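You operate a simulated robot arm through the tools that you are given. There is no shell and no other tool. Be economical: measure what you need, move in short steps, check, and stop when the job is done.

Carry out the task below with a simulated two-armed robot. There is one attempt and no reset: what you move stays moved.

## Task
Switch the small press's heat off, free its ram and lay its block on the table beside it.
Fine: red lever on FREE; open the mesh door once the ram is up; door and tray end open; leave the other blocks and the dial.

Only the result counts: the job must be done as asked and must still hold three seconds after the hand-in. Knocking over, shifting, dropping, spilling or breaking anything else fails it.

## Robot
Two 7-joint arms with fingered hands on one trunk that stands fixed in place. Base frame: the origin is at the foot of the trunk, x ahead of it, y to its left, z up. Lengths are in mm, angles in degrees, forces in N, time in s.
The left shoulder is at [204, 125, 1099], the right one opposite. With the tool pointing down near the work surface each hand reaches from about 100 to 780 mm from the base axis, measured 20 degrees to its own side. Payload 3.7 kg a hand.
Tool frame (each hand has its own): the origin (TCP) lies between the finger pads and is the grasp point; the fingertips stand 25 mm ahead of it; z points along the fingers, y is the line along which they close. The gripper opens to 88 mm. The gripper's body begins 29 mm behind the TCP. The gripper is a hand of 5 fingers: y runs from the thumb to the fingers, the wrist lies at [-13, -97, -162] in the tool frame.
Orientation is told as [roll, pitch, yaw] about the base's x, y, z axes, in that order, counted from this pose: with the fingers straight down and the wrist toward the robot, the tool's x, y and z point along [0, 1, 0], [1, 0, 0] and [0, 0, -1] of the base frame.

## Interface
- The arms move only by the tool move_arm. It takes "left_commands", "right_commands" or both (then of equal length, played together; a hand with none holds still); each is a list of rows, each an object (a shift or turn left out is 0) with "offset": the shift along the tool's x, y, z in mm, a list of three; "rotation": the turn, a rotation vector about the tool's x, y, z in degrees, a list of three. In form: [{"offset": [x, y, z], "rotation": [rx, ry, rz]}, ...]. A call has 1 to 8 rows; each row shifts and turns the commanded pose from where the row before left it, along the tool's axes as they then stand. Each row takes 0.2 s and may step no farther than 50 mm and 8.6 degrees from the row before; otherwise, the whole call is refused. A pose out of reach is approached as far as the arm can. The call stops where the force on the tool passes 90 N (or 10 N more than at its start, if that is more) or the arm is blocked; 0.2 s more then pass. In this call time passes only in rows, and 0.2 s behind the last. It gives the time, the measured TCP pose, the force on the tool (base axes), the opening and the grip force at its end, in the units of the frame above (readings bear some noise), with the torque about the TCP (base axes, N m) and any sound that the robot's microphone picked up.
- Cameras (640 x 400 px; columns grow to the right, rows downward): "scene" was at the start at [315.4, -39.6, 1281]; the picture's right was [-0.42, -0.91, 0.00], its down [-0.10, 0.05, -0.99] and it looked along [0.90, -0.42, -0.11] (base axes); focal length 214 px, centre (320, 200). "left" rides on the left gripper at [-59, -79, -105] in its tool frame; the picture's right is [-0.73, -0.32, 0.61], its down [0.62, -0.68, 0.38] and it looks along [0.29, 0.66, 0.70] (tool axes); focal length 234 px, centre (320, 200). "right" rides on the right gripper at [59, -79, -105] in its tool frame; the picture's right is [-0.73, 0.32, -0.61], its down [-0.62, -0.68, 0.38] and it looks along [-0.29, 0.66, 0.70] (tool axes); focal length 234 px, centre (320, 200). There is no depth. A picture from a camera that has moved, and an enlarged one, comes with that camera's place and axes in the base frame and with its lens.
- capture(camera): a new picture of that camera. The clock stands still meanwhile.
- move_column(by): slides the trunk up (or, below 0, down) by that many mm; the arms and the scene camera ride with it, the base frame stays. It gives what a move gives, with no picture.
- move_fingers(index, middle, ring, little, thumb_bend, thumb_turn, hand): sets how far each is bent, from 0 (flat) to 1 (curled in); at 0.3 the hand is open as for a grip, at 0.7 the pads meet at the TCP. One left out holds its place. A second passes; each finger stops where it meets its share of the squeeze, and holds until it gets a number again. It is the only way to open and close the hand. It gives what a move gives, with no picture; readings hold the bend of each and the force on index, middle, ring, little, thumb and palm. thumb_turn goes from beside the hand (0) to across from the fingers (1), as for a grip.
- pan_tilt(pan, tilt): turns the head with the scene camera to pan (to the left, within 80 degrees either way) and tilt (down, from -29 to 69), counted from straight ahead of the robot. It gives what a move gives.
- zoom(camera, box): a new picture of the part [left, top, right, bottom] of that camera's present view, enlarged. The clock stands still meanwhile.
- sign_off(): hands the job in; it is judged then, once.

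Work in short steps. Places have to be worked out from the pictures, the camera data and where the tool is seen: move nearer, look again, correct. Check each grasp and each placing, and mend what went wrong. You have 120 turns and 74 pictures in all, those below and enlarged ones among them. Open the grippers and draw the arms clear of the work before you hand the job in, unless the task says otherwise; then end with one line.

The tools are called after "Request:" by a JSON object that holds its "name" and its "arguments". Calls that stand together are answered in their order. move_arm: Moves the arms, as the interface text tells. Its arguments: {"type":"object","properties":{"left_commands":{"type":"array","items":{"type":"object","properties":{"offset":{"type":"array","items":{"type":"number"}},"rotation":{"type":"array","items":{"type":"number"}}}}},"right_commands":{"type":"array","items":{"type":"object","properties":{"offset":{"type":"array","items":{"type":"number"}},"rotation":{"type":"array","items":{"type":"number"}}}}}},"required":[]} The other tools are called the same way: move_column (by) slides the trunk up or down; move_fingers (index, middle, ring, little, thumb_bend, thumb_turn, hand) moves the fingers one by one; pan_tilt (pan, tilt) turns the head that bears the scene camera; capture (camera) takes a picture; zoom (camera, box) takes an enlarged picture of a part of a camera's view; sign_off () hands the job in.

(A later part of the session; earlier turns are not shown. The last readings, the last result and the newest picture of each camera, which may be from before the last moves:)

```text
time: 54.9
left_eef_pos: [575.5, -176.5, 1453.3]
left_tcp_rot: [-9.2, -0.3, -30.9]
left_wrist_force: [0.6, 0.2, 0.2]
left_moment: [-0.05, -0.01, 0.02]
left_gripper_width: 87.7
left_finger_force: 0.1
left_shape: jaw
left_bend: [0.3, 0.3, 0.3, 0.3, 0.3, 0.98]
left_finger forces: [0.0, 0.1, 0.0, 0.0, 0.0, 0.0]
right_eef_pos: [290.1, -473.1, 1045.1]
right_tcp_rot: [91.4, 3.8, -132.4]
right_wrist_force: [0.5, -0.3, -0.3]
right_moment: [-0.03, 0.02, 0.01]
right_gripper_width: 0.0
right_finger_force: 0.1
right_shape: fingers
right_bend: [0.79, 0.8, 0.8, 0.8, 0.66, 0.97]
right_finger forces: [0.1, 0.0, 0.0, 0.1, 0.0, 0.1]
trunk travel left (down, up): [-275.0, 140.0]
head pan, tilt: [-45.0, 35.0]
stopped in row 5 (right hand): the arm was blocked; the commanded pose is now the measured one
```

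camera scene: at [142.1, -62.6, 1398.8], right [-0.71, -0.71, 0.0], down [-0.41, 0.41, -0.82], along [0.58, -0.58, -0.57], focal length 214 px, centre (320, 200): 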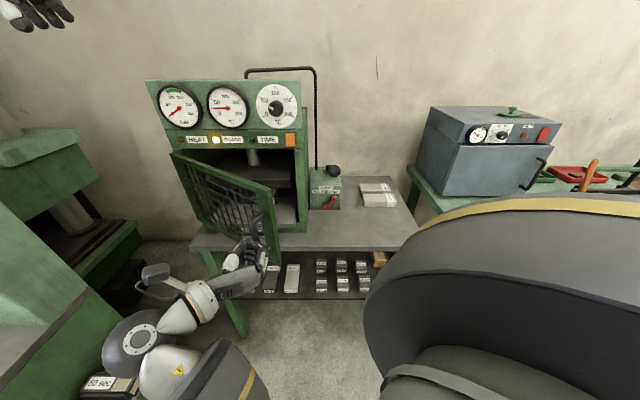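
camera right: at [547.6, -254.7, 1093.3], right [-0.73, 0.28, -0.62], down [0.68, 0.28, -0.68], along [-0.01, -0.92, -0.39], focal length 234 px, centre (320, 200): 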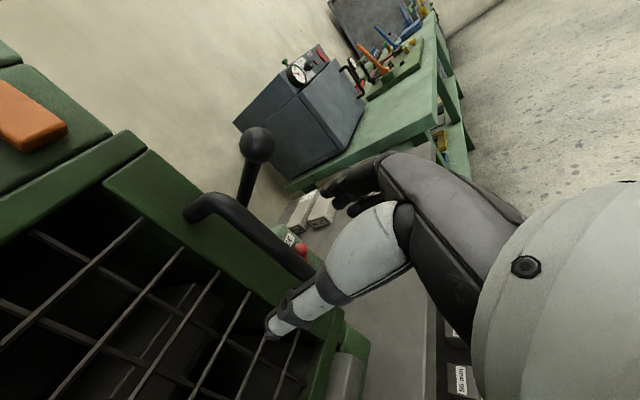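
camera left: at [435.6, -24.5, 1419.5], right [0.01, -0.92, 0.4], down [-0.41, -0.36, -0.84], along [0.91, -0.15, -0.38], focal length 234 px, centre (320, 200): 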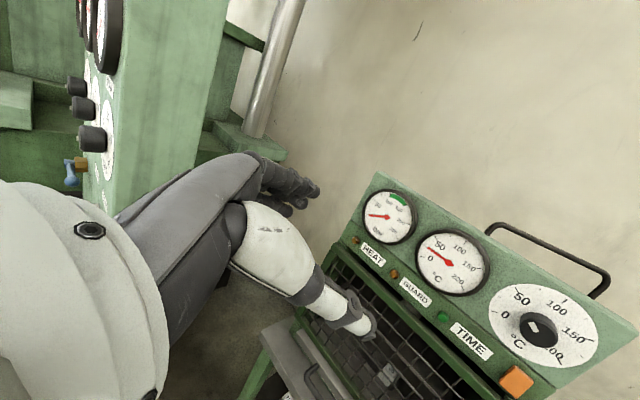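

I turn the left hand to yaw -45 and bring it above the gap behind the door's free edge, closing its fingers.

Request:
{"name": "move_arm", "arguments": {"left_commands": [{"rotation": [0, 0, 7]}, {"rotation": [0, 0, 7]}, {"offset": [-28, 38, 0]}, {"offset": [-28, 38, 0]}, {"offset": [0, 17, 0]}, {"offset": [0, 0, 45]}, {"offset": [0, 0, 45]}, {"offset": [0, 0, 45]}]}}

Request:
{"name": "move_fingers", "arguments": {"hand": "left", "index": 0.6, "middle": 0.6, "ring": 0.6, "little": 0.6, "thumb_bend": 0.6}}

Request:
{"name": "capture", "arguments": {"camera": "left"}}

Request:
{"name": "capture", "arguments": {"camera": "scene"}}

```text
time: 56.7
left_eef_pos: [562.9, -227.9, 1313.9]
left_tcp_rot: [-8.8, -2.5, -44.7]
left_wrist_force: [1.4, -0.2, 1.1]
left_moment: [0.0, -0.03, -0.01]
left_gripper_width: 87.8
left_finger_force: 0.1
left_shape: jaw
left_bend: [0.3, 0.3, 0.3, 0.3, 0.3, 0.98]
left_finger forces: [0.0, 0.0, 0.0, 0.1, 0.0, 0.1]
left hand out of reach, approached as far as the arm can: row 3, 4, 5
right_eef_pos: [290.9, -472.2, 1045.4]
right_tcp_rot: [91.3, 3.9, -132.3]
right_wrist_force: [0.3, 0.3, -0.6]
right_moment: [-0.02, 0.0, -0.03]
right_gripper_width: 0.0
right_finger_force: 0.0
right_shape: fingers
right_bend: [0.79, 0.8, 0.8, 0.8, 0.66, 0.97]
right_finger forces: [0.0, 0.0, 0.0, 0.0, 0.1, 0.0]
trunk travel left (down, up): [-275.0, 140.0]
head pan, tilt: [-45.0, 35.0]
```

```text
time: 57.7
left_eef_pos: [563.8, -227.6, 1314.6]
left_tcp_rot: [-8.8, -2.5, -44.7]
left_wrist_force: [-0.5, 0.8, 0.2]
left_moment: [0.05, 0.0, -0.04]
left_gripper_width: 20.3
left_finger_force: 0.2
left_shape: fingers
left_bend: [0.6, 0.6, 0.6, 0.6, 0.6, 0.98]
left_finger forces: [0.1, 0.1, 0.0, 0.1, 0.0, 0.0]
right_eef_pos: [291.1, -473.1, 1043.8]
right_tcp_rot: [91.4, 3.9, -132.4]
right_wrist_force: [0.1, 0.2, -1.1]
right_moment: [0.01, 0.05, 0.02]
right_gripper_width: 0.0
right_finger_force: 0.0
right_shape: fingers
right_bend: [0.79, 0.8, 0.8, 0.8, 0.66, 0.97]
right_finger forces: [0.1, 0.0, 0.0, 0.0, 0.1, 0.0]
trunk travel left (down, up): [-275.0, 140.0]
head pan, tilt: [-45.0, 35.0]
```

```text
21 pictures are left
camera left: at [474.4, -199.2, 1423.3], right [-0.78, -0.36, -0.5], down [-0.08, 0.86, -0.5], along [0.62, -0.36, -0.7], focal length 234 px, centre (320, 200)
```

left: 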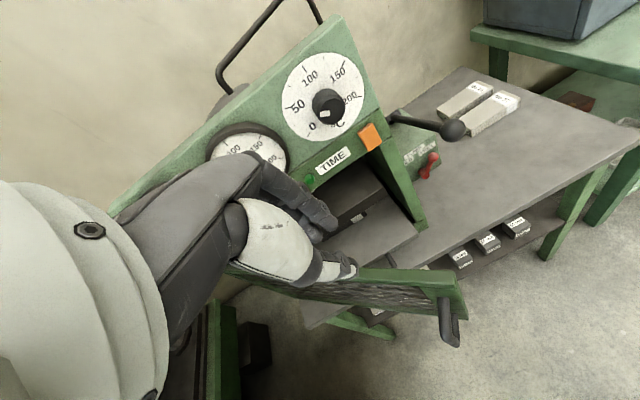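

```text
20 pictures are left
camera scene: at [142.1, -62.7, 1398.8], right [-0.71, -0.71, 0.0], down [-0.41, 0.41, -0.82], along [0.58, -0.58, -0.57], focal length 214 px, centre (320, 200)
```

scene: 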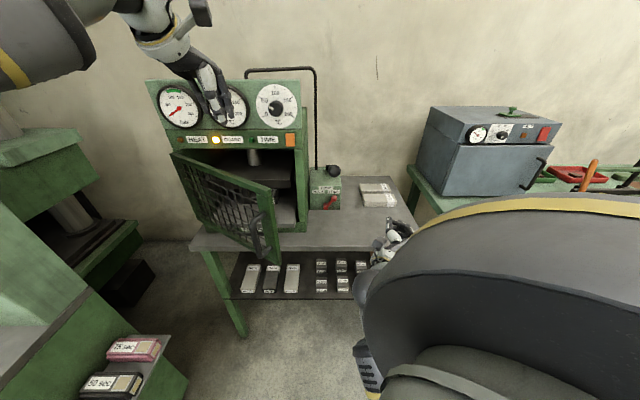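

The left hand can be lowered behind the door. I go 80 mm further in, then straight down past the door's top.

Request:
{"name": "move_arm", "arguments": {"left_commands": [{"offset": [12, 40, 0]}, {"offset": [12, 40, 0]}, {"offset": [3, 0, 42]}, {"offset": [3, 0, 42]}, {"offset": [3, 0, 42]}, {"offset": [3, 0, 42]}, {"offset": [3, 0, 42]}]}}

Request:
{"name": "zoom", "arguments": {"camera": "scene", "box": [140, 80, 340, 270]}}

```text
time: 59.3
left_eef_pos: [613.1, -279.4, 1099.0]
left_tcp_rot: [-8.8, -2.5, -44.8]
left_wrist_force: [0.7, 0.9, -0.2]
left_moment: [0.01, 0.0, -0.01]
left_gripper_width: 19.5
left_finger_force: 0.0
left_shape: fingers
left_bend: [0.6, 0.6, 0.6, 0.6, 0.6, 0.97]
left_finger forces: [0.0, 0.1, 0.0, 0.1, 0.0, 0.0]
left hand out of reach, approached as far as the arm can: row 2
right_eef_pos: [291.9, -473.4, 1043.2]
right_tcp_rot: [91.3, 4.0, -132.4]
right_wrist_force: [0.2, -0.6, 0.6]
right_moment: [-0.01, 0.01, -0.01]
right_gripper_width: 0.0
right_finger_force: 0.0
right_shape: fingers
right_bend: [0.79, 0.8, 0.8, 0.8, 0.66, 0.97]
right_finger forces: [0.0, 0.1, 0.1, 0.0, 0.0, 0.0]
trunk travel left (down, up): [-275.0, 140.0]
head pan, tilt: [-45.0, 35.0]
```

```text
2.11 times, centred on (240, 175) of scene
camera zoom: at [142.7, -63.0, 1398.6], right [-0.71, -0.71, 0.0], down [-0.41, 0.41, -0.82], along [0.58, -0.58, -0.57], focal length 452 px, centre (488, 253)
```

zoom: 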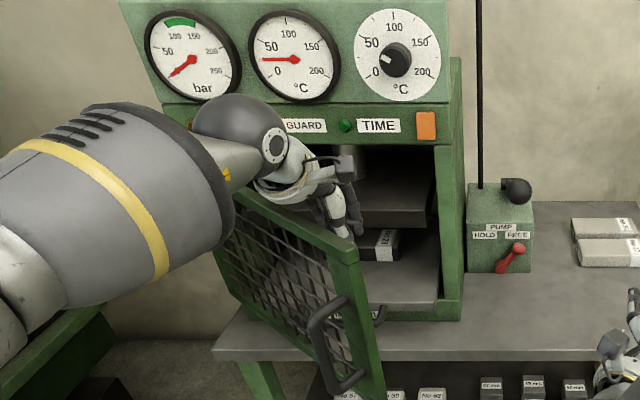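

The left hand is behind the door, which can also be seen clear of block No 29. I sweep it out and left along the door's arc.

Request:
{"name": "move_arm", "arguments": {"left_commands": [{"offset": [25, -30, -4]}, {"offset": [23.3, -28.8, -3.5]}, {"offset": [23.3, -28.8, -3.5]}, {"offset": [30, -21.5, -4.5]}, {"offset": [30, -21.5, -4.5]}]}}

Request:
{"name": "zoom", "arguments": {"camera": "scene", "box": [100, 80, 340, 290]}}

```text
time: 60.5
left_eef_pos: [612.9, -91.3, 1092.7]
left_tcp_rot: [-8.9, -2.5, -44.7]
left_wrist_force: [0.1, 0.4, -0.1]
left_moment: [0.01, -0.02, 0.01]
left_gripper_width: 19.5
left_finger_force: 0.0
left_shape: fingers
left_bend: [0.6, 0.6, 0.6, 0.6, 0.6, 0.97]
left_finger forces: [0.1, 0.0, 0.1, 0.0, 0.0, 0.0]
right_eef_pos: [291.1, -471.6, 1043.7]
right_tcp_rot: [91.3, 3.9, -132.4]
right_wrist_force: [0.4, 0.1, 0.9]
right_moment: [-0.02, 0.01, -0.04]
right_gripper_width: 0.1
right_finger_force: 0.1
right_shape: fingers
right_bend: [0.79, 0.8, 0.8, 0.8, 0.66, 0.97]
right_finger forces: [0.1, 0.1, 0.1, 0.0, 0.0, 0.0]
trunk travel left (down, up): [-275.0, 140.0]
head pan, tilt: [-45.0, 35.0]
```

```text
1.90 times, centred on (220, 185) of scene
camera zoom: at [142.1, -61.8, 1398.8], right [-0.71, -0.71, 0.0], down [-0.41, 0.41, -0.82], along [0.58, -0.58, -0.57], focal length 408 px, centre (510, 229)
```

zoom: 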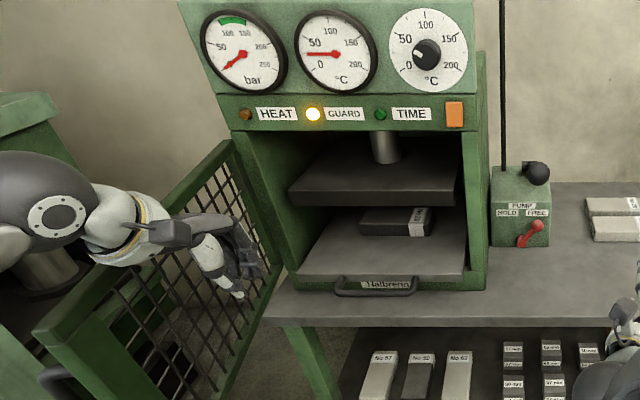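

The door is open about 85°. I lift the left hand clear to the right and up, and turn the right hand back to point down.

Request:
{"name": "move_arm", "arguments": {"left_commands": [{"offset": [-35, 0, 0]}, {"offset": [-35, 0, -10]}, {"offset": [0, 0, -48]}, {"offset": [0, 0, -48]}, {"offset": [0, 0, -48]}, {"offset": [0, 0, -48]}, {"offset": [0, 0, -48]}, {"offset": [0, 0, -48]}], "right_commands": [{"rotation": [0, -8.5, 0]}, {"rotation": [0, -8.5, 0]}, {"rotation": [0, -8.5, 0]}, {"rotation": [0, -8.5, 0]}, {"rotation": [0, -8.5, 0]}, {"rotation": [0, -8.5, 0]}, {"rotation": [0, -8.5, 0]}, {"rotation": [0, -8.5, 0]}]}}

Request:
{"name": "move_arm", "arguments": {"right_commands": [{"rotation": [0, -8.5, 0]}, {"rotation": [0, -8.5, 0]}, {"rotation": [0, -5, 0]}, {"rotation": [0, 0, -8.5]}, {"rotation": [0, 0, -8.5]}, {"rotation": [0, 0, -8.5]}, {"rotation": [0, 0, -8.5]}, {"rotation": [0, 0, -8.5]}]}}

Request:
{"name": "move_arm", "arguments": {"right_commands": [{"rotation": [0, 0, -8.5]}, {"rotation": [0, 0, -8.5]}, {"rotation": [0, 0, -8.5]}, {"rotation": [0, 0, -8.5]}, {"rotation": [0, 0, -8.5]}, {"rotation": [0, 0, -5]}]}}

```text
time: 61.2
left_eef_pos: [567.4, -137.1, 1117.2]
left_tcp_rot: [-8.8, -2.3, -44.9]
left_wrist_force: [-0.1, -0.5, 0.9]
left_moment: [-0.04, -0.01, 0.05]
left_gripper_width: 19.6
left_finger_force: 0.1
left_shape: fingers
left_bend: [0.6, 0.6, 0.6, 0.6, 0.6, 0.97]
left_finger forces: [0.0, 0.0, 0.1, 0.0, 0.0, 0.0]
right_eef_pos: [259.8, -484.7, 1023.1]
right_tcp_rot: [68.2, -5.1, -131.4]
right_wrist_force: [-0.4, -0.7, 0.0]
right_moment: [-0.01, -0.01, 0.01]
right_gripper_width: 0.0
right_finger_force: 0.1
right_shape: fingers
right_bend: [0.79, 0.8, 0.8, 0.8, 0.66, 0.97]
right_finger forces: [0.0, 0.1, 0.1, 0.0, 0.1, 0.0]
right hand out of reach, approached as far as the arm can: row 2, 3
trunk travel left (down, up): [-275.0, 140.0]
head pan, tilt: [-45.0, 35.0]
stopped in row 3 (right hand): the arm was blocked; the commanded pose is now the measured one
```

```text
time: 62.7
left_eef_pos: [566.4, -138.2, 1117.6]
left_tcp_rot: [-8.7, -2.3, -44.9]
left_wrist_force: [-0.7, -0.2, -0.4]
left_moment: [0.01, -0.02, -0.02]
left_gripper_width: 20.0
left_finger_force: 0.0
left_shape: fingers
left_bend: [0.6, 0.6, 0.6, 0.6, 0.6, 0.97]
left_finger forces: [0.0, 0.1, 0.0, 0.1, 0.1, 0.1]
right_eef_pos: [307.4, -495.7, 1050.7]
right_tcp_rot: [50.9, -21.1, -114.6]
right_wrist_force: [-0.2, -0.2, 0.4]
right_moment: [0.0, 0.0, 0.0]
right_gripper_width: 0.0
right_finger_force: 0.2
right_shape: fingers
right_bend: [0.79, 0.8, 0.8, 0.8, 0.66, 0.97]
right_finger forces: [0.1, 0.0, 0.1, 0.0, 0.1, 0.0]
right hand out of reach, approached as far as the arm can: row 1, 2, 6
trunk travel left (down, up): [-275.0, 140.0]
head pan, tilt: [-45.0, 35.0]
stopped in row 7 (right hand): the arm was blocked; the commanded pose is now the measured one
```

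```text
time: 64.1
left_eef_pos: [565.7, -137.8, 1119.0]
left_tcp_rot: [-8.7, -2.4, -44.9]
left_wrist_force: [-0.3, 0.2, 0.1]
left_moment: [0.0, -0.01, 0.03]
left_gripper_width: 20.0
left_finger_force: 0.1
left_shape: fingers
left_bend: [0.6, 0.6, 0.6, 0.6, 0.6, 0.97]
left_finger forces: [0.0, 0.0, 0.0, 0.0, 0.1, 0.0]
right_eef_pos: [306.6, -494.9, 1048.7]
right_tcp_rot: [20.6, -51.0, -66.8]
right_wrist_force: [-0.5, 0.2, 1.2]
right_moment: [0.0, 0.01, 0.02]
right_gripper_width: 0.0
right_finger_force: 0.1
right_shape: fingers
right_bend: [0.79, 0.8, 0.8, 0.8, 0.66, 0.97]
right_finger forces: [0.0, 0.1, 0.0, 0.1, 0.1, 0.0]
trunk travel left (down, up): [-275.0, 140.0]
head pan, tilt: [-45.0, 35.0]
```

The right hand is about palm-down, 36° below level with a small roll. I correct the roll and tilt it to ~70° while moving outward from the body; the left hand goes on rising.

Request:
{"name": "move_arm", "arguments": {"right_commands": [{"offset": [0, 20, 30]}, {"offset": [0, 20, 30]}, {"rotation": [0, 0, -8]}, {"rotation": [0, 0, -8]}, {"rotation": [8.5, 0, 0]}, {"rotation": [8.5, 0, 0]}, {"rotation": [8.5, 0, 0]}, {"rotation": [8.5, 0, 0]}], "left_commands": [{"offset": [0, 0, -45]}, {"offset": [0, 0, -45]}, {"offset": [0, 0, -45]}, {"offset": [0, 0, -45]}, {"offset": [0, 0, -45]}, {"offset": [0, 0, -45]}, {"offset": [0, 0, -45]}, {"offset": [0, -20, 0]}]}}

Request:
{"name": "move_fingers", "arguments": {"hand": "right", "index": 0.3, "middle": 0.3, "ring": 0.3, "little": 0.3, "thumb_bend": 0.3}}

```text
time: 65.9
left_eef_pos: [577.7, -78.9, 1428.8]
left_tcp_rot: [-8.9, -2.3, -44.9]
left_wrist_force: [-0.9, 0.7, -1.3]
left_moment: [0.01, 0.0, 0.0]
left_gripper_width: 19.7
left_finger_force: 0.1
left_shape: fingers
left_bend: [0.6, 0.6, 0.6, 0.6, 0.6, 0.97]
left_finger forces: [0.0, 0.1, 0.0, 0.0, 0.1, 0.1]
right_eef_pos: [355.0, -549.1, 1045.1]
right_tcp_rot: [-0.1, -19.8, -40.9]
right_wrist_force: [0.8, -0.1, 0.7]
right_moment: [0.02, 0.0, 0.02]
right_gripper_width: 0.0
right_finger_force: 0.0
right_shape: fingers
right_bend: [0.79, 0.8, 0.8, 0.8, 0.66, 0.97]
right_finger forces: [0.1, 0.1, 0.0, 0.0, 0.0, 0.0]
trunk travel left (down, up): [-275.0, 140.0]
head pan, tilt: [-45.0, 35.0]
```

```text
time: 66.9
left_eef_pos: [577.9, -79.9, 1429.4]
left_tcp_rot: [-8.8, -2.2, -44.8]
left_wrist_force: [0.2, 0.0, 0.7]
left_moment: [0.01, -0.02, 0.01]
left_gripper_width: 19.9
left_finger_force: 0.1
left_shape: fingers
left_bend: [0.6, 0.6, 0.6, 0.6, 0.6, 0.97]
left_finger forces: [0.1, 0.1, 0.0, 0.1, 0.1, 0.0]
right_eef_pos: [354.3, -550.5, 1045.2]
right_tcp_rot: [-0.1, -19.9, -41.0]
right_wrist_force: [0.4, -0.3, 0.3]
right_moment: [-0.01, 0.01, 0.02]
right_gripper_width: 84.3
right_finger_force: 0.1
right_shape: fingers
right_bend: [0.3, 0.3, 0.3, 0.3, 0.3, 0.97]
right_finger forces: [0.0, 0.0, 0.0, 0.0, 0.1, 0.0]
trunk travel left (down, up): [-275.0, 140.0]
head pan, tilt: [-45.0, 35.0]
```

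The right hand is at a clean 70° tilt. I travel left in front of the tray handle at a safe height.

Request:
{"name": "move_arm", "arguments": {"right_commands": [{"rotation": [0, -1.4, 3.8]}, {"offset": [45, 0, 0]}, {"offset": [45, 0, 0]}, {"offset": [45, 0, 0]}, {"offset": [45, 0, 0]}, {"offset": [45, 0, 0]}, {"offset": [45, 0, 0]}, {"offset": [45, 0, 0]}]}}

Request:
{"name": "move_arm", "arguments": {"right_commands": [{"offset": [45, 0, 0]}, {"offset": [45, 0, 0]}, {"offset": [42, 0, 0]}, {"offset": [0, -15, 40]}]}}

Request:
{"name": "capture", "arguments": {"camera": "right"}}

Request:
{"name": "zoom", "arguments": {"camera": "scene", "box": [160, 120, 360, 270]}}

```text
time: 68.7
left_eef_pos: [577.4, -79.5, 1428.5]
left_tcp_rot: [-8.9, -2.4, -44.9]
left_wrist_force: [0.5, -0.5, -0.4]
left_moment: [-0.01, 0.0, 0.02]
left_gripper_width: 19.7
left_finger_force: 0.1
left_shape: fingers
left_bend: [0.6, 0.6, 0.6, 0.6, 0.6, 0.97]
left_finger forces: [0.0, 0.0, 0.1, 0.0, 0.0, 0.0]
right_eef_pos: [579.8, -326.4, 1046.2]
right_tcp_rot: [-0.2, -20.0, -44.9]
right_wrist_force: [0.4, 0.7, -0.1]
right_moment: [-0.02, 0.01, 0.02]
right_gripper_width: 84.7
right_finger_force: 0.0
right_shape: fingers
right_bend: [0.3, 0.3, 0.3, 0.3, 0.3, 0.97]
right_finger forces: [0.1, 0.1, 0.0, 0.0, 0.0, 0.0]
trunk travel left (down, up): [-275.0, 140.0]
head pan, tilt: [-45.0, 35.0]
```

```text
time: 69.7
left_eef_pos: [576.6, -82.2, 1427.1]
left_tcp_rot: [-8.7, -2.2, -44.9]
left_wrist_force: [-1.0, 0.4, 0.6]
left_moment: [0.02, 0.02, -0.02]
left_gripper_width: 19.7
left_finger_force: 0.1
left_shape: fingers
left_bend: [0.6, 0.6, 0.6, 0.6, 0.6, 0.97]
left_finger forces: [0.1, 0.1, 0.0, 0.0, 0.1, 0.1]
right_eef_pos: [670.6, -235.4, 1001.1]
right_tcp_rot: [0.0, -19.9, -45.0]
right_wrist_force: [0.1, -0.6, -0.6]
right_moment: [0.04, 0.0, -0.02]
right_gripper_width: 84.6
right_finger_force: 0.1
right_shape: fingers
right_bend: [0.3, 0.3, 0.3, 0.3, 0.3, 0.97]
right_finger forces: [0.0, 0.0, 0.1, 0.0, 0.0, 0.0]
trunk travel left (down, up): [-275.0, 140.0]
head pan, tilt: [-45.0, 35.0]
```

```text
17 pictures are left
camera right: at [632.8, -117.5, 1075.3], right [-0.44, -0.58, 0.68], down [-0.8, -0.08, -0.59], along [0.4, -0.81, -0.43], focal length 234 px, centre (320, 200)
```

right: 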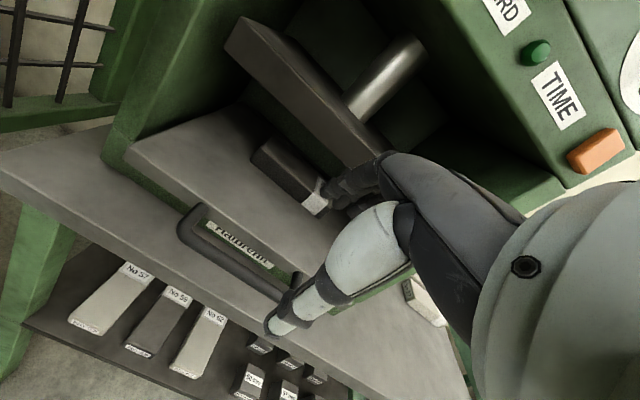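

```text
2.67 times, centred on (260, 195) of scene
camera zoom: at [142.2, -63.3, 1398.7], right [-0.71, -0.71, 0.0], down [-0.41, 0.41, -0.82], along [0.58, -0.58, -0.57], focal length 572 px, centre (480, 213)
```

zoom: 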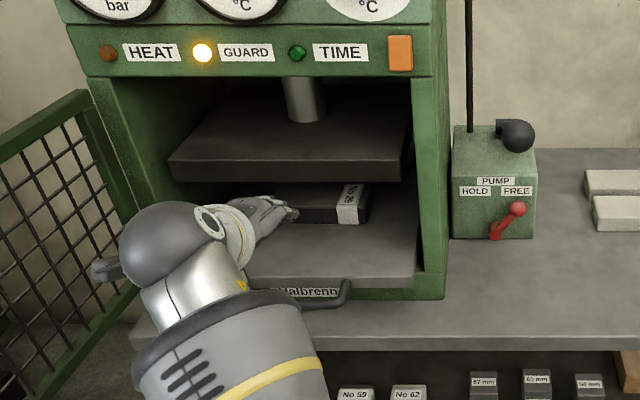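

Bar located at u -375…-240, v -700, z 862, with ~14–20 mm behind it. I tilt the hand to ~40°, part-bend the thumb and come down in front of the bar.

Request:
{"name": "move_fingers", "arguments": {"hand": "right", "thumb_bend": 0.5}}

Request:
{"name": "move_arm", "arguments": {"right_commands": [{"rotation": [-7.5, 0, 0]}, {"rotation": [-7.5, 0, 0]}, {"rotation": [-7.5, 0, 0]}, {"rotation": [-7.5, 0, 0]}, {"offset": [0, -25.5, 21.4]}, {"offset": [0, -25.5, 21.4]}, {"offset": [0, -25.5, 21.4]}]}}

Request:
{"name": "capture", "arguments": {"camera": "right"}}

```text
time: 70.7
left_eef_pos: [576.8, -81.1, 1428.1]
left_tcp_rot: [-8.9, -2.4, -44.9]
left_wrist_force: [-0.4, -0.2, 0.7]
left_moment: [0.04, -0.01, 0.03]
left_gripper_width: 19.6
left_finger_force: 0.0
left_shape: fingers
left_bend: [0.6, 0.6, 0.6, 0.6, 0.6, 0.97]
left_finger forces: [0.1, 0.1, 0.0, 0.0, 0.0, 0.1]
right_eef_pos: [670.0, -236.1, 1002.2]
right_tcp_rot: [0.0, -19.9, -45.0]
right_wrist_force: [-0.3, 0.3, -0.1]
right_moment: [0.0, 0.0, 0.02]
right_gripper_width: 63.7
right_finger_force: 0.0
right_shape: fingers
right_bend: [0.3, 0.3, 0.3, 0.3, 0.5, 0.97]
right_finger forces: [0.0, 0.1, 0.0, 0.0, 0.1, 0.0]
trunk travel left (down, up): [-275.0, 140.0]
head pan, tilt: [-45.0, 35.0]
```

```text
time: 72.3
left_eef_pos: [577.7, -81.3, 1428.7]
left_tcp_rot: [-8.8, -2.3, -44.9]
left_wrist_force: [0.1, 0.5, -0.5]
left_moment: [-0.02, 0.0, 0.0]
left_gripper_width: 19.9
left_finger_force: 0.0
left_shape: fingers
left_bend: [0.6, 0.6, 0.6, 0.6, 0.6, 0.97]
left_finger forces: [0.1, 0.0, 0.1, 0.0, 0.1, 0.0]
right_eef_pos: [668.4, -235.2, 901.6]
right_tcp_rot: [0.0, -49.8, -45.0]
right_wrist_force: [0.2, 0.2, -1.0]
right_moment: [-0.03, -0.03, -0.03]
right_gripper_width: 63.7
right_finger_force: 0.1
right_shape: fingers
right_bend: [0.3, 0.3, 0.3, 0.3, 0.5, 0.97]
right_finger forces: [0.0, 0.0, 0.0, 0.1, 0.0, 0.0]
trunk travel left (down, up): [-275.0, 140.0]
head pan, tilt: [-45.0, 35.0]
```

```text
15 pictures are left
camera right: at [616.2, -101.4, 910.3], right [-0.69, -0.33, 0.64], down [-0.54, -0.34, -0.77], along [0.47, -0.88, 0.05], focal length 234 px, centre (320, 200)
```

right: 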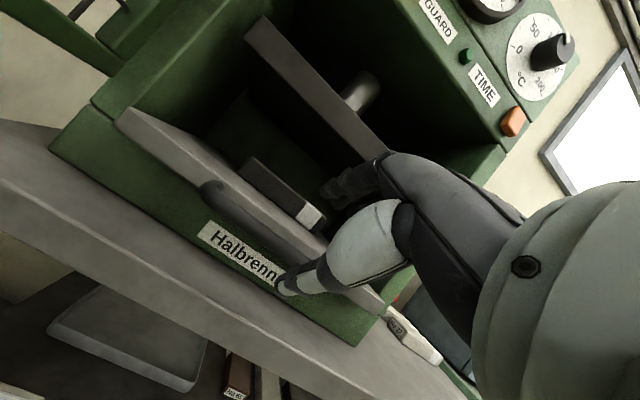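

The bar is closer to the tray's upper front edge (v -691, z 873), so fingers must drop into the gap from above. I rise, tilt to 80° and pre-bend the fingers for the narrow gap.

Request:
{"name": "move_arm", "arguments": {"right_commands": [{"offset": [0, 30, -25]}, {"offset": [0, 30, -25]}, {"rotation": [8, 0, 0]}, {"rotation": [8, 0, 0]}, {"rotation": [8, 0, 0]}, {"rotation": [8, 0, 0]}, {"rotation": [8, 0, 0]}]}}

Request:
{"name": "move_fingers", "arguments": {"hand": "right", "index": 0.53, "middle": 0.53, "ring": 0.53, "little": 0.53, "thumb_bend": 0.4}}

Request:
{"name": "capture", "arguments": {"camera": "right"}}

```text
time: 73.9
left_eef_pos: [577.2, -80.1, 1428.9]
left_tcp_rot: [-8.7, -2.4, -44.9]
left_wrist_force: [-0.4, -0.3, -0.5]
left_moment: [0.02, 0.0, 0.0]
left_gripper_width: 19.6
left_finger_force: 0.1
left_shape: fingers
left_bend: [0.6, 0.6, 0.6, 0.6, 0.6, 0.97]
left_finger forces: [0.1, 0.0, 0.0, 0.0, 0.0, 0.2]
right_eef_pos: [670.7, -234.3, 981.6]
right_tcp_rot: [0.1, -9.8, -44.9]
right_wrist_force: [-0.5, -0.1, -0.6]
right_moment: [0.01, 0.03, 0.02]
right_gripper_width: 63.5
right_finger_force: 0.0
right_shape: fingers
right_bend: [0.3, 0.3, 0.3, 0.3, 0.5, 0.97]
right_finger forces: [0.1, 0.0, 0.0, 0.0, 0.0, 0.0]
trunk travel left (down, up): [-275.0, 140.0]
head pan, tilt: [-45.0, 35.0]
```

```text
time: 74.9
left_eef_pos: [576.9, -80.5, 1428.8]
left_tcp_rot: [-8.8, -2.4, -44.9]
left_wrist_force: [-0.1, 0.7, -0.8]
left_moment: [-0.02, 0.02, 0.0]
left_gripper_width: 19.7
left_finger_force: 0.1
left_shape: fingers
left_bend: [0.6, 0.6, 0.6, 0.6, 0.6, 0.97]
left_finger forces: [0.0, 0.1, 0.0, 0.0, 0.1, 0.1]
right_eef_pos: [668.8, -234.5, 980.1]
right_tcp_rot: [-0.1, -9.9, -45.0]
right_wrist_force: [-0.2, 0.3, 0.2]
right_moment: [-0.01, -0.01, -0.01]
right_gripper_width: 49.1
right_finger_force: 0.0
right_shape: fingers
right_bend: [0.53, 0.53, 0.53, 0.53, 0.4, 0.97]
right_finger forces: [0.1, 0.0, 0.0, 0.0, 0.0, 0.0]
trunk travel left (down, up): [-275.0, 140.0]
head pan, tilt: [-45.0, 35.0]
```

```text
14 pictures are left
camera right: at [641.7, -126.2, 1071.9], right [-0.36, -0.66, 0.65], down [-0.87, -0.01, -0.49], along [0.34, -0.75, -0.57], focal length 234 px, centre (320, 200)
```

right: 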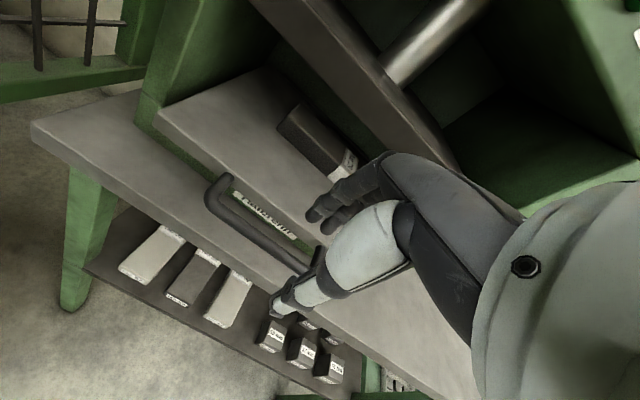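

Bar at v -694, z 873; tray front about v -730. I move over the bar and lower the fingers into the gap.

Request:
{"name": "move_arm", "arguments": {"right_commands": [{"offset": [0, 27.1, 4.8]}, {"offset": [0, 27.1, 4.8]}, {"offset": [0, -4.4, 25]}, {"offset": [0, -4.4, 25]}, {"offset": [0, -4.4, 25]}, {"offset": [0, -4.4, 25]}]}}

Request:
{"name": "capture", "arguments": {"camera": "right"}}

```text
time: 76.3
left_eef_pos: [576.4, -80.6, 1429.6]
left_tcp_rot: [-8.7, -2.4, -44.8]
left_wrist_force: [-0.1, 0.3, -0.4]
left_moment: [0.01, 0.03, 0.0]
left_gripper_width: 19.6
left_finger_force: 0.0
left_shape: fingers
left_bend: [0.6, 0.6, 0.6, 0.6, 0.6, 0.97]
left_finger forces: [0.0, 0.0, 0.0, 0.0, 0.0, 0.0]
right_eef_pos: [708.4, -271.5, 878.9]
right_tcp_rot: [0.0, -9.9, -44.9]
right_wrist_force: [-1.6, 1.1, 1.6]
right_moment: [0.03, 0.0, -0.01]
right_gripper_width: 49.0
right_finger_force: 1.5
right_shape: fingers
right_bend: [0.53, 0.55, 0.53, 0.53, 0.4, 0.97]
right_finger forces: [0.1, 2.3, 0.0, 0.0, 0.0, 0.1]
trunk travel left (down, up): [-275.0, 140.0]
head pan, tilt: [-45.0, 35.0]
```

```text
13 pictures are left
camera right: at [680.7, -164.0, 970.0], right [-0.36, -0.66, 0.65], down [-0.87, -0.01, -0.49], along [0.34, -0.75, -0.57], focal length 234 px, centre (320, 200)
```

right: 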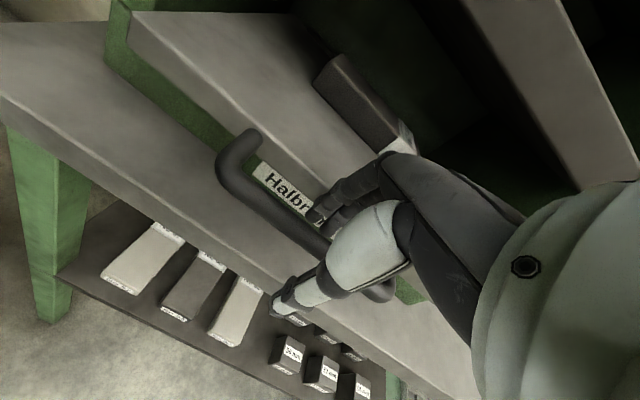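

Fingers lie behind the bar, thumb in front. I close the hand.

Request:
{"name": "move_fingers", "arguments": {"hand": "right", "index": 0.75, "middle": 0.75, "ring": 0.75, "little": 0.75, "thumb_bend": 0.7}}

Request:
{"name": "move_arm", "arguments": {"right_commands": [{"offset": [0, -9.85, -1.74]}, {"offset": [0, -9.85, -1.74]}, {"offset": [0, -9.85, -1.74]}]}}

Request:
{"name": "zoom", "arguments": {"camera": "scene", "box": [160, 120, 360, 270]}}

```text
time: 77.3
left_eef_pos: [577.5, -80.6, 1428.4]
left_tcp_rot: [-8.8, -2.3, -44.9]
left_wrist_force: [-0.3, -0.3, -0.2]
left_moment: [-0.01, -0.03, 0.03]
left_gripper_width: 19.6
left_finger_force: 0.0
left_shape: fingers
left_bend: [0.6, 0.6, 0.6, 0.6, 0.6, 0.97]
left_finger forces: [0.1, 0.0, 0.1, 0.0, 0.0, 0.0]
right_eef_pos: [708.7, -273.8, 877.3]
right_tcp_rot: [-0.2, -9.7, -45.0]
right_wrist_force: [-2.2, -2.2, -12.2]
right_moment: [0.01, -0.06, 0.15]
right_gripper_width: 1.7
right_finger_force: 8.8
right_shape: fingers
right_bend: [0.74, 0.74, 0.74, 0.74, 0.64, 0.97]
right_finger forces: [2.7, 2.4, 3.4, 1.8, 7.3, 0.0]
trunk travel left (down, up): [-275.0, 140.0]
head pan, tilt: [-45.0, 35.0]
```

```text
time: 78.1
left_eef_pos: [579.3, -80.2, 1429.2]
left_tcp_rot: [-8.7, -2.3, -44.9]
left_wrist_force: [-0.2, 0.4, 0.2]
left_moment: [0.02, -0.01, 0.03]
left_gripper_width: 19.6
left_finger_force: 0.0
left_shape: fingers
left_bend: [0.6, 0.6, 0.6, 0.6, 0.6, 0.97]
left_finger forces: [0.1, 0.0, 0.1, 0.1, 0.0, 0.0]
right_eef_pos: [689.0, -252.9, 877.4]
right_tcp_rot: [-0.1, -9.8, -45.0]
right_wrist_force: [0.9, -2.4, -14.6]
right_moment: [0.02, -0.1, 0.2]
right_gripper_width: 2.2
right_finger_force: 9.0
right_shape: fingers
right_bend: [0.74, 0.74, 0.73, 0.74, 0.63, 0.97]
right_finger forces: [3.3, 3.0, 3.7, 2.2, 6.9, 0.0]
trunk travel left (down, up): [-275.0, 140.0]
head pan, tilt: [-45.0, 35.0]
```

```text
2.67 times, centred on (260, 195) of scene
camera zoom: at [143.6, -63.3, 1398.5], right [-0.71, -0.71, 0.0], down [-0.41, 0.41, -0.82], along [0.58, -0.58, -0.57], focal length 572 px, centre (480, 213)
```

zoom: 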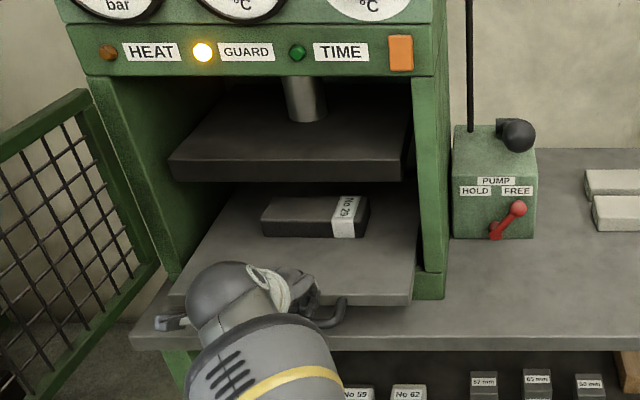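

The tray slides out with the block on it. I keep pulling gently.

Request:
{"name": "move_arm", "arguments": {"right_commands": [{"offset": [0, -14.8, -2.6]}, {"offset": [0, -14.8, -2.6]}, {"offset": [0, -14.8, -2.6]}, {"offset": [0, -14.8, -2.6]}, {"offset": [0, -14.8, -2.6]}, {"offset": [0, -14.8, -2.6]}, {"offset": [0, -14.8, -2.6]}, {"offset": [0, -14.8, -2.6]}]}}

Request:
{"name": "move_arm", "arguments": {"right_commands": [{"offset": [0, -9.85, -1.74]}, {"offset": [0, -9.85, -1.74]}, {"offset": [0, -9.85, -1.74]}, {"offset": [0, -9.85, -1.74]}]}}

Request:
{"name": "zoom", "arguments": {"camera": "scene", "box": [160, 120, 360, 270]}}

```text
time: 79.9
left_eef_pos: [578.1, -80.6, 1427.7]
left_tcp_rot: [-8.7, -2.3, -44.8]
left_wrist_force: [0.6, 0.5, 0.1]
left_moment: [0.0, 0.01, -0.02]
left_gripper_width: 19.5
left_finger_force: 0.1
left_shape: fingers
left_bend: [0.6, 0.6, 0.6, 0.6, 0.6, 0.97]
left_finger forces: [0.0, 0.0, 0.1, 0.0, 0.0, 0.0]
right_eef_pos: [603.6, -167.9, 878.7]
right_tcp_rot: [-0.1, -9.8, -45.1]
right_wrist_force: [-0.2, -1.9, -12.7]
right_moment: [-0.06, -0.08, 0.16]
right_gripper_width: 2.2
right_finger_force: 8.5
right_shape: fingers
right_bend: [0.74, 0.74, 0.73, 0.74, 0.63, 0.97]
right_finger forces: [2.9, 2.6, 3.5, 1.9, 7.3, 0.0]
trunk travel left (down, up): [-275.0, 140.0]
head pan, tilt: [-45.0, 35.0]
```

```text
time: 80.9
left_eef_pos: [577.4, -80.7, 1427.6]
left_tcp_rot: [-8.8, -2.2, -44.9]
left_wrist_force: [-0.4, -0.1, -0.1]
left_moment: [0.02, 0.0, -0.02]
left_gripper_width: 19.7
left_finger_force: 0.0
left_shape: fingers
left_bend: [0.6, 0.6, 0.6, 0.6, 0.6, 0.97]
left_finger forces: [0.0, 0.0, 0.0, 0.1, 0.0, 0.0]
right_eef_pos: [574.5, -141.0, 877.9]
right_tcp_rot: [-0.1, -9.8, -45.0]
right_wrist_force: [-0.9, -4.2, -9.4]
right_moment: [-0.08, 0.01, 0.16]
right_gripper_width: 2.6
right_finger_force: 8.5
right_shape: fingers
right_bend: [0.74, 0.74, 0.74, 0.74, 0.63, 0.98]
right_finger forces: [2.5, 2.3, 3.3, 2.3, 7.1, 0.0]
trunk travel left (down, up): [-275.0, 140.0]
head pan, tilt: [-45.0, 35.0]
```

```text
2.67 times, centred on (260, 195) of scene
camera zoom: at [142.7, -63.3, 1398.7], right [-0.71, -0.71, 0.0], down [-0.41, 0.41, -0.82], along [0.58, -0.58, -0.57], focal length 572 px, centre (480, 213)
```

zoom: 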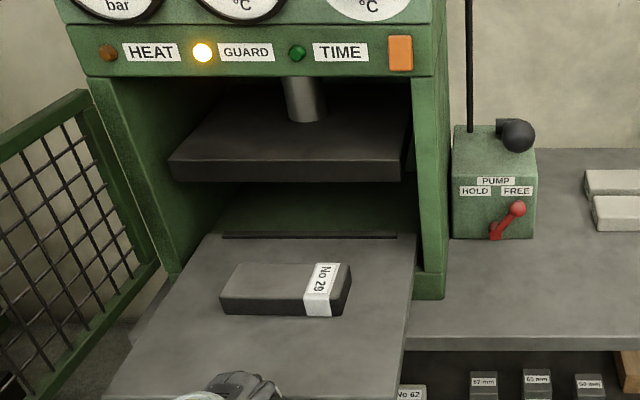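

The tray is out far enough and block No 29 sits near u -299, v -680, top z ≈919, about 150×62×34 mm. I release the handle, rise and look from above.

Request:
{"name": "move_fingers", "arguments": {"hand": "right", "index": 0.52, "middle": 0.52, "ring": 0.52, "little": 0.52, "thumb_bend": 0.4}}

Request:
{"name": "move_arm", "arguments": {"right_commands": [{"offset": [0, 3.5, -20]}, {"offset": [0, 3.5, -20]}, {"offset": [0, 7, -40]}, {"offset": [0, 7, -40]}, {"rotation": [5, 0, 0]}, {"rotation": [5, 0, 0]}, {"offset": [0, 45, 0]}, {"offset": [0, 45, 0]}]}}

Request:
{"name": "move_fingers", "arguments": {"hand": "right", "index": 0.3, "middle": 0.3, "ring": 0.3, "little": 0.3, "thumb_bend": 0.3}}

Request:
{"name": "capture", "arguments": {"camera": "right"}}

```text
time: 81.9
left_eef_pos: [577.5, -79.9, 1428.7]
left_tcp_rot: [-8.9, -2.4, -44.8]
left_wrist_force: [0.5, -1.0, 0.7]
left_moment: [0.02, -0.01, -0.01]
left_gripper_width: 19.8
left_finger_force: 0.1
left_shape: fingers
left_bend: [0.6, 0.6, 0.6, 0.6, 0.6, 0.97]
left_finger forces: [0.0, 0.0, 0.0, 0.0, 0.1, 0.1]
right_eef_pos: [574.6, -138.5, 878.1]
right_tcp_rot: [0.1, -9.9, -45.0]
right_wrist_force: [-2.0, 2.8, 1.8]
right_moment: [-0.05, -0.02, -0.01]
right_gripper_width: 49.9
right_finger_force: 1.9
right_shape: fingers
right_bend: [0.52, 0.55, 0.52, 0.52, 0.4, 0.98]
right_finger forces: [0.1, 3.9, 0.0, 0.0, 0.1, 0.0]
trunk travel left (down, up): [-275.0, 140.0]
head pan, tilt: [-45.0, 35.0]
```

```text
time: 83.7
left_eef_pos: [577.2, -80.5, 1428.6]
left_tcp_rot: [-8.8, -2.2, -44.9]
left_wrist_force: [-0.4, 0.3, -0.1]
left_moment: [-0.01, -0.03, -0.01]
left_gripper_width: 19.7
left_finger_force: 0.0
left_shape: fingers
left_bend: [0.6, 0.6, 0.6, 0.6, 0.6, 0.97]
left_finger forces: [0.0, 0.0, 0.0, 0.0, 0.0, 0.0]
right_eef_pos: [637.9, -202.0, 999.3]
right_tcp_rot: [0.0, 0.2, -45.0]
right_wrist_force: [-0.5, 0.4, 0.3]
right_moment: [0.0, 0.0, 0.01]
right_gripper_width: 50.2
right_finger_force: 0.0
right_shape: fingers
right_bend: [0.52, 0.52, 0.52, 0.52, 0.4, 0.98]
right_finger forces: [0.1, 0.0, 0.0, 0.0, 0.0, 0.0]
trunk travel left (down, up): [-275.0, 140.0]
head pan, tilt: [-45.0, 35.0]
```

```text
time: 84.7
left_eef_pos: [577.2, -79.3, 1429.0]
left_tcp_rot: [-8.8, -2.5, -44.9]
left_wrist_force: [-0.3, -0.2, 0.6]
left_moment: [0.01, -0.02, 0.0]
left_gripper_width: 19.8
left_finger_force: 0.0
left_shape: fingers
left_bend: [0.6, 0.6, 0.6, 0.6, 0.6, 0.97]
left_finger forces: [0.0, 0.0, 0.0, 0.1, 0.0, 0.1]
right_eef_pos: [638.0, -202.9, 999.3]
right_tcp_rot: [0.0, 0.2, -44.9]
right_wrist_force: [0.2, -0.2, 0.6]
right_moment: [0.0, -0.02, -0.02]
right_gripper_width: 84.1
right_finger_force: 0.1
right_shape: fingers
right_bend: [0.3, 0.3, 0.3, 0.3, 0.3, 0.98]
right_finger forces: [0.0, 0.0, 0.1, 0.0, 0.1, 0.0]
trunk travel left (down, up): [-275.0, 140.0]
head pan, tilt: [-45.0, 35.0]
```

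```text
10 pictures are left
camera right: at [622.4, -105.9, 1104.9], right [-0.28, -0.74, 0.61], down [-0.92, 0.04, -0.38], along [0.26, -0.67, -0.7], focal length 234 px, centre (320, 200)
```

right: 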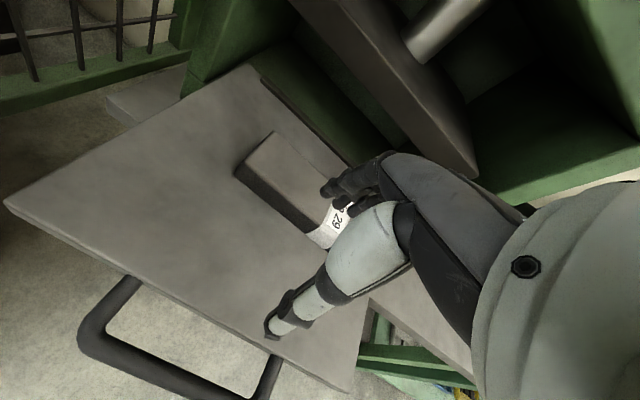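

I move above the block (centre about u -299, v -693) with the fingertips still above its top, then look again.

Request:
{"name": "move_arm", "arguments": {"right_commands": [{"offset": [-3, 33, 0]}, {"offset": [-3, 33, 0]}, {"offset": [-3, 32, 0]}, {"offset": [0, 0, 30]}]}}

Request:
{"name": "capture", "arguments": {"camera": "right"}}

Request:
{"name": "zoom", "arguments": {"camera": "scene", "box": [190, 160, 320, 270]}}

```text
time: 85.7
left_eef_pos: [578.3, -80.7, 1429.5]
left_tcp_rot: [-8.9, -2.3, -44.9]
left_wrist_force: [0.6, 0.4, -0.1]
left_moment: [-0.03, -0.02, -0.05]
left_gripper_width: 19.9
left_finger_force: 0.1
left_shape: fingers
left_bend: [0.6, 0.6, 0.6, 0.6, 0.6, 0.97]
left_finger forces: [0.0, 0.0, 0.0, 0.0, 0.0, 0.0]
right_eef_pos: [701.5, -279.0, 966.4]
right_tcp_rot: [-0.1, 0.2, -45.0]
right_wrist_force: [-0.7, 0.3, 0.8]
right_moment: [0.02, 0.01, 0.06]
right_gripper_width: 84.5
right_finger_force: 0.1
right_shape: fingers
right_bend: [0.3, 0.3, 0.3, 0.3, 0.3, 0.98]
right_finger forces: [0.1, 0.0, 0.1, 0.0, 0.1, 0.0]
trunk travel left (down, up): [-275.0, 140.0]
head pan, tilt: [-45.0, 35.0]
```

```text
9 pictures are left
camera right: at [685.3, -183.3, 1072.9], right [-0.28, -0.74, 0.61], down [-0.92, 0.04, -0.38], along [0.26, -0.67, -0.7], focal length 234 px, centre (320, 200)
```

right: 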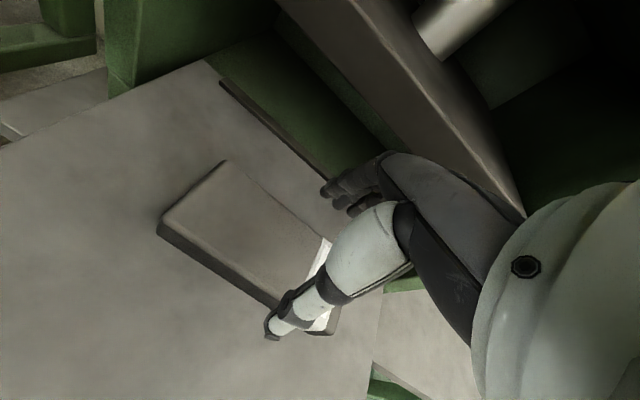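

```text
3.64 times, centred on (255, 215) of scene
camera zoom: at [142.4, -62.6, 1398.7], right [-0.71, -0.71, 0.0], down [-0.41, 0.41, -0.82], along [0.58, -0.58, -0.57], focal length 780 px, centre (556, 146)
```

zoom: 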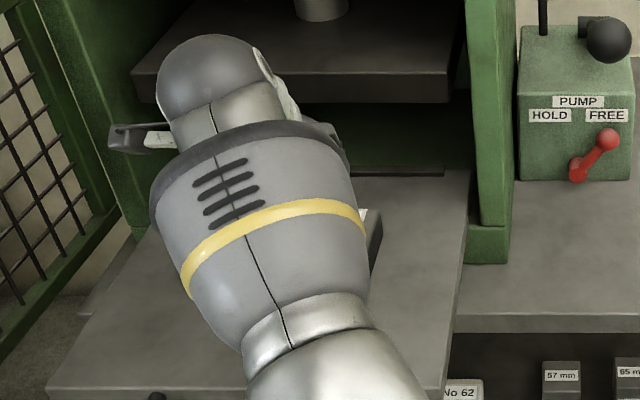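

Block front edge v ≈ -666, back ≈ -731, z 888–913. I open slightly wider, centre on v -698 and lower to just above the tray.

Request:
{"name": "move_fingers", "arguments": {"hand": "right", "index": 0.27, "middle": 0.27, "ring": 0.27, "little": 0.27, "thumb_bend": 0.27}}

Request:
{"name": "move_arm", "arguments": {"right_commands": [{"offset": [-1, 5, 10]}, {"offset": [0, 0, 15]}, {"offset": [0, 0, 12]}, {"offset": [0, 0, 8]}, {"offset": [0, 0, 5]}]}}

```text
time: 86.7
left_eef_pos: [577.2, -80.4, 1428.0]
left_tcp_rot: [-8.8, -2.4, -44.9]
left_wrist_force: [0.8, -0.1, 0.2]
left_moment: [0.01, 0.0, 0.02]
left_gripper_width: 19.5
left_finger_force: 0.0
left_shape: fingers
left_bend: [0.6, 0.6, 0.6, 0.6, 0.6, 0.97]
left_finger forces: [0.0, 0.1, 0.0, 0.0, 0.0, 0.0]
right_eef_pos: [700.5, -279.0, 966.8]
right_tcp_rot: [0.0, 0.1, -45.0]
right_wrist_force: [-0.5, -0.1, 0.8]
right_moment: [0.03, -0.03, 0.02]
right_gripper_width: 90.2
right_finger_force: 0.1
right_shape: fingers
right_bend: [0.27, 0.27, 0.27, 0.27, 0.27, 0.98]
right_finger forces: [0.0, 0.0, 0.0, 0.1, 0.0, 0.0]
trunk travel left (down, up): [-275.0, 140.0]
head pan, tilt: [-45.0, 35.0]
```

```text
time: 87.9
left_eef_pos: [576.6, -79.6, 1429.3]
left_tcp_rot: [-8.8, -2.3, -44.9]
left_wrist_force: [0.1, -0.1, 0.2]
left_moment: [0.0, 0.03, 0.0]
left_gripper_width: 19.5
left_finger_force: 0.1
left_shape: fingers
left_bend: [0.6, 0.6, 0.6, 0.6, 0.6, 0.97]
left_finger forces: [0.0, 0.0, 0.0, 0.0, 0.0, 0.0]
right_eef_pos: [703.2, -283.7, 918.5]
right_tcp_rot: [0.0, 0.1, -45.0]
right_wrist_force: [-0.1, 0.6, -0.9]
right_moment: [-0.01, -0.04, 0.0]
right_gripper_width: 90.2
right_finger_force: 0.1
right_shape: fingers
right_bend: [0.27, 0.27, 0.27, 0.27, 0.27, 0.98]
right_finger forces: [0.0, 0.0, 0.0, 0.0, 0.0, 0.0]
trunk travel left (down, up): [-275.0, 140.0]
head pan, tilt: [-45.0, 35.0]
```

No contact yet; I feel further down in small steps.

Request:
{"name": "move_arm", "arguments": {"right_commands": [{"offset": [0, 0, 4]}, {"offset": [0, 0, 3]}]}}

Request:
{"name": "capture", "arguments": {"camera": "right"}}

```text
time: 88.5
left_eef_pos: [576.7, -80.7, 1429.0]
left_tcp_rot: [-8.8, -2.4, -44.9]
left_wrist_force: [0.3, -0.6, -0.5]
left_moment: [-0.01, -0.05, 0.01]
left_gripper_width: 19.8
left_finger_force: 0.0
left_shape: fingers
left_bend: [0.6, 0.6, 0.6, 0.6, 0.6, 0.97]
left_finger forces: [0.0, 0.0, 0.1, 0.0, 0.0, 0.0]
right_eef_pos: [703.1, -283.0, 911.8]
right_tcp_rot: [0.0, 0.1, -45.0]
right_wrist_force: [0.6, 0.0, 0.0]
right_moment: [-0.03, 0.0, 0.02]
right_gripper_width: 90.3
right_finger_force: 0.0
right_shape: fingers
right_bend: [0.27, 0.27, 0.27, 0.27, 0.27, 0.98]
right_finger forces: [0.0, 0.0, 0.1, 0.1, 0.0, 0.0]
trunk travel left (down, up): [-275.0, 140.0]
head pan, tilt: [-45.0, 35.0]
```

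```text
7 pictures are left
camera right: at [688.0, -186.3, 1019.7], right [-0.28, -0.74, 0.61], down [-0.92, 0.04, -0.38], along [0.26, -0.67, -0.7], focal length 234 px, centre (320, 200)
```

right: 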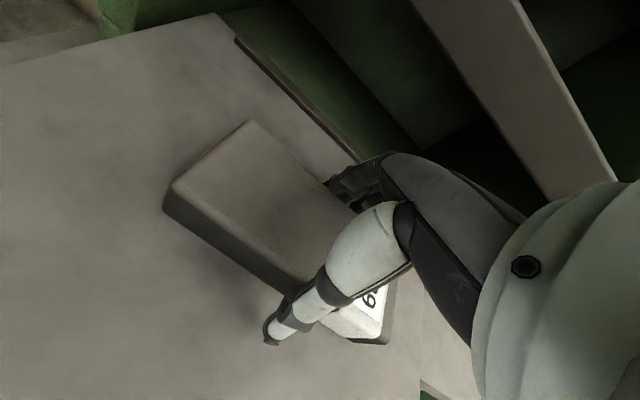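

Fingers and thumb straddle the block near tray level. I close on it.

Request:
{"name": "move_fingers", "arguments": {"hand": "right", "index": 0.8, "middle": 0.8, "ring": 0.8, "little": 0.8, "thumb_bend": 0.8}}

Request:
{"name": "move_arm", "arguments": {"right_commands": [{"offset": [0, 0, -4]}, {"offset": [0, 0, -4]}, {"offset": [0, 0, -4]}]}}

```text
time: 89.5
left_eef_pos: [577.3, -80.5, 1428.1]
left_tcp_rot: [-8.8, -2.5, -44.9]
left_wrist_force: [-0.4, -0.2, 0.2]
left_moment: [0.02, 0.0, 0.01]
left_gripper_width: 19.7
left_finger_force: 0.0
left_shape: fingers
left_bend: [0.6, 0.6, 0.6, 0.6, 0.6, 0.97]
left_finger forces: [0.0, 0.0, 0.0, 0.0, 0.0, 0.0]
right_eef_pos: [703.1, -282.5, 913.1]
right_tcp_rot: [0.0, 0.0, -45.0]
right_wrist_force: [2.6, -0.5, 3.3]
right_moment: [-0.28, -0.09, 0.1]
right_gripper_width: 67.6
right_finger_force: 33.6
right_shape: fingers
right_bend: [0.48, 0.56, 0.59, 0.63, 0.34, 0.89]
right_finger forces: [9.8, 7.9, 7.7, 9.4, 32.5, 0.1]
trunk travel left (down, up): [-275.0, 140.0]
head pan, tilt: [-45.0, 35.0]
```

```text
time: 90.3
left_eef_pos: [577.8, -80.3, 1428.1]
left_tcp_rot: [-8.8, -2.3, -45.0]
left_wrist_force: [0.3, 0.9, 0.1]
left_moment: [0.01, 0.0, 0.03]
left_gripper_width: 19.6
left_finger_force: 0.1
left_shape: fingers
left_bend: [0.6, 0.6, 0.6, 0.6, 0.6, 0.97]
left_finger forces: [0.1, 0.0, 0.0, 0.0, 0.0, 0.1]
right_eef_pos: [704.0, -283.8, 924.7]
right_tcp_rot: [0.0, 0.3, -45.0]
right_wrist_force: [0.2, 0.3, -3.8]
right_moment: [-0.07, 0.01, 0.01]
right_gripper_width: 67.7
right_finger_force: 32.5
right_shape: fingers
right_bend: [0.48, 0.56, 0.59, 0.63, 0.34, 0.89]
right_finger forces: [9.2, 7.4, 7.2, 8.9, 32.4, 0.1]
trunk travel left (down, up): [-275.0, 140.0]
head pan, tilt: [-45.0, 35.0]
```

The block (about 4 N) is lifted, grip 33 N. I raise further, draw back from the press, and look once.

Request:
{"name": "move_arm", "arguments": {"right_commands": [{"offset": [0, 0, -20]}, {"offset": [0, 0, -20]}, {"offset": [0, -25, 0]}, {"offset": [0, -25, 0]}, {"offset": [0, -25, 0]}, {"offset": [0, -20, 0]}]}}

Request:
{"name": "capture", "arguments": {"camera": "scene"}}

```text
time: 91.7
left_eef_pos: [575.3, -80.4, 1429.7]
left_tcp_rot: [-8.7, -2.3, -44.9]
left_wrist_force: [0.4, 0.0, -0.3]
left_moment: [0.01, 0.04, -0.02]
left_gripper_width: 19.7
left_finger_force: 0.2
left_shape: fingers
left_bend: [0.6, 0.6, 0.6, 0.6, 0.6, 0.97]
left_finger forces: [0.0, 0.0, 0.0, 0.0, 0.1, 0.0]
right_eef_pos: [638.3, -216.0, 966.5]
right_tcp_rot: [0.0, 0.1, -45.0]
right_wrist_force: [0.1, 0.4, -3.7]
right_moment: [-0.06, 0.01, 0.01]
right_gripper_width: 67.7
right_finger_force: 32.5
right_shape: fingers
right_bend: [0.48, 0.56, 0.59, 0.63, 0.34, 0.89]
right_finger forces: [9.1, 7.5, 7.2, 8.7, 32.2, 0.1]
trunk travel left (down, up): [-275.0, 140.0]
head pan, tilt: [-45.0, 35.0]
```

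```text
6 pictures are left
camera scene: at [142.3, -62.6, 1398.8], right [-0.71, -0.71, 0.0], down [-0.41, 0.41, -0.82], along [0.58, -0.58, -0.57], focal length 214 px, centre (320, 200)
```

scene: 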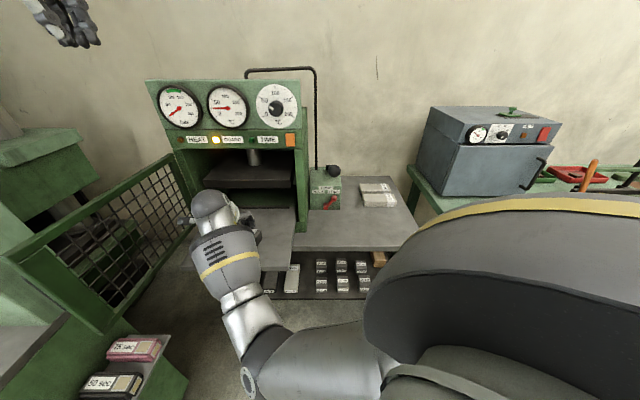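

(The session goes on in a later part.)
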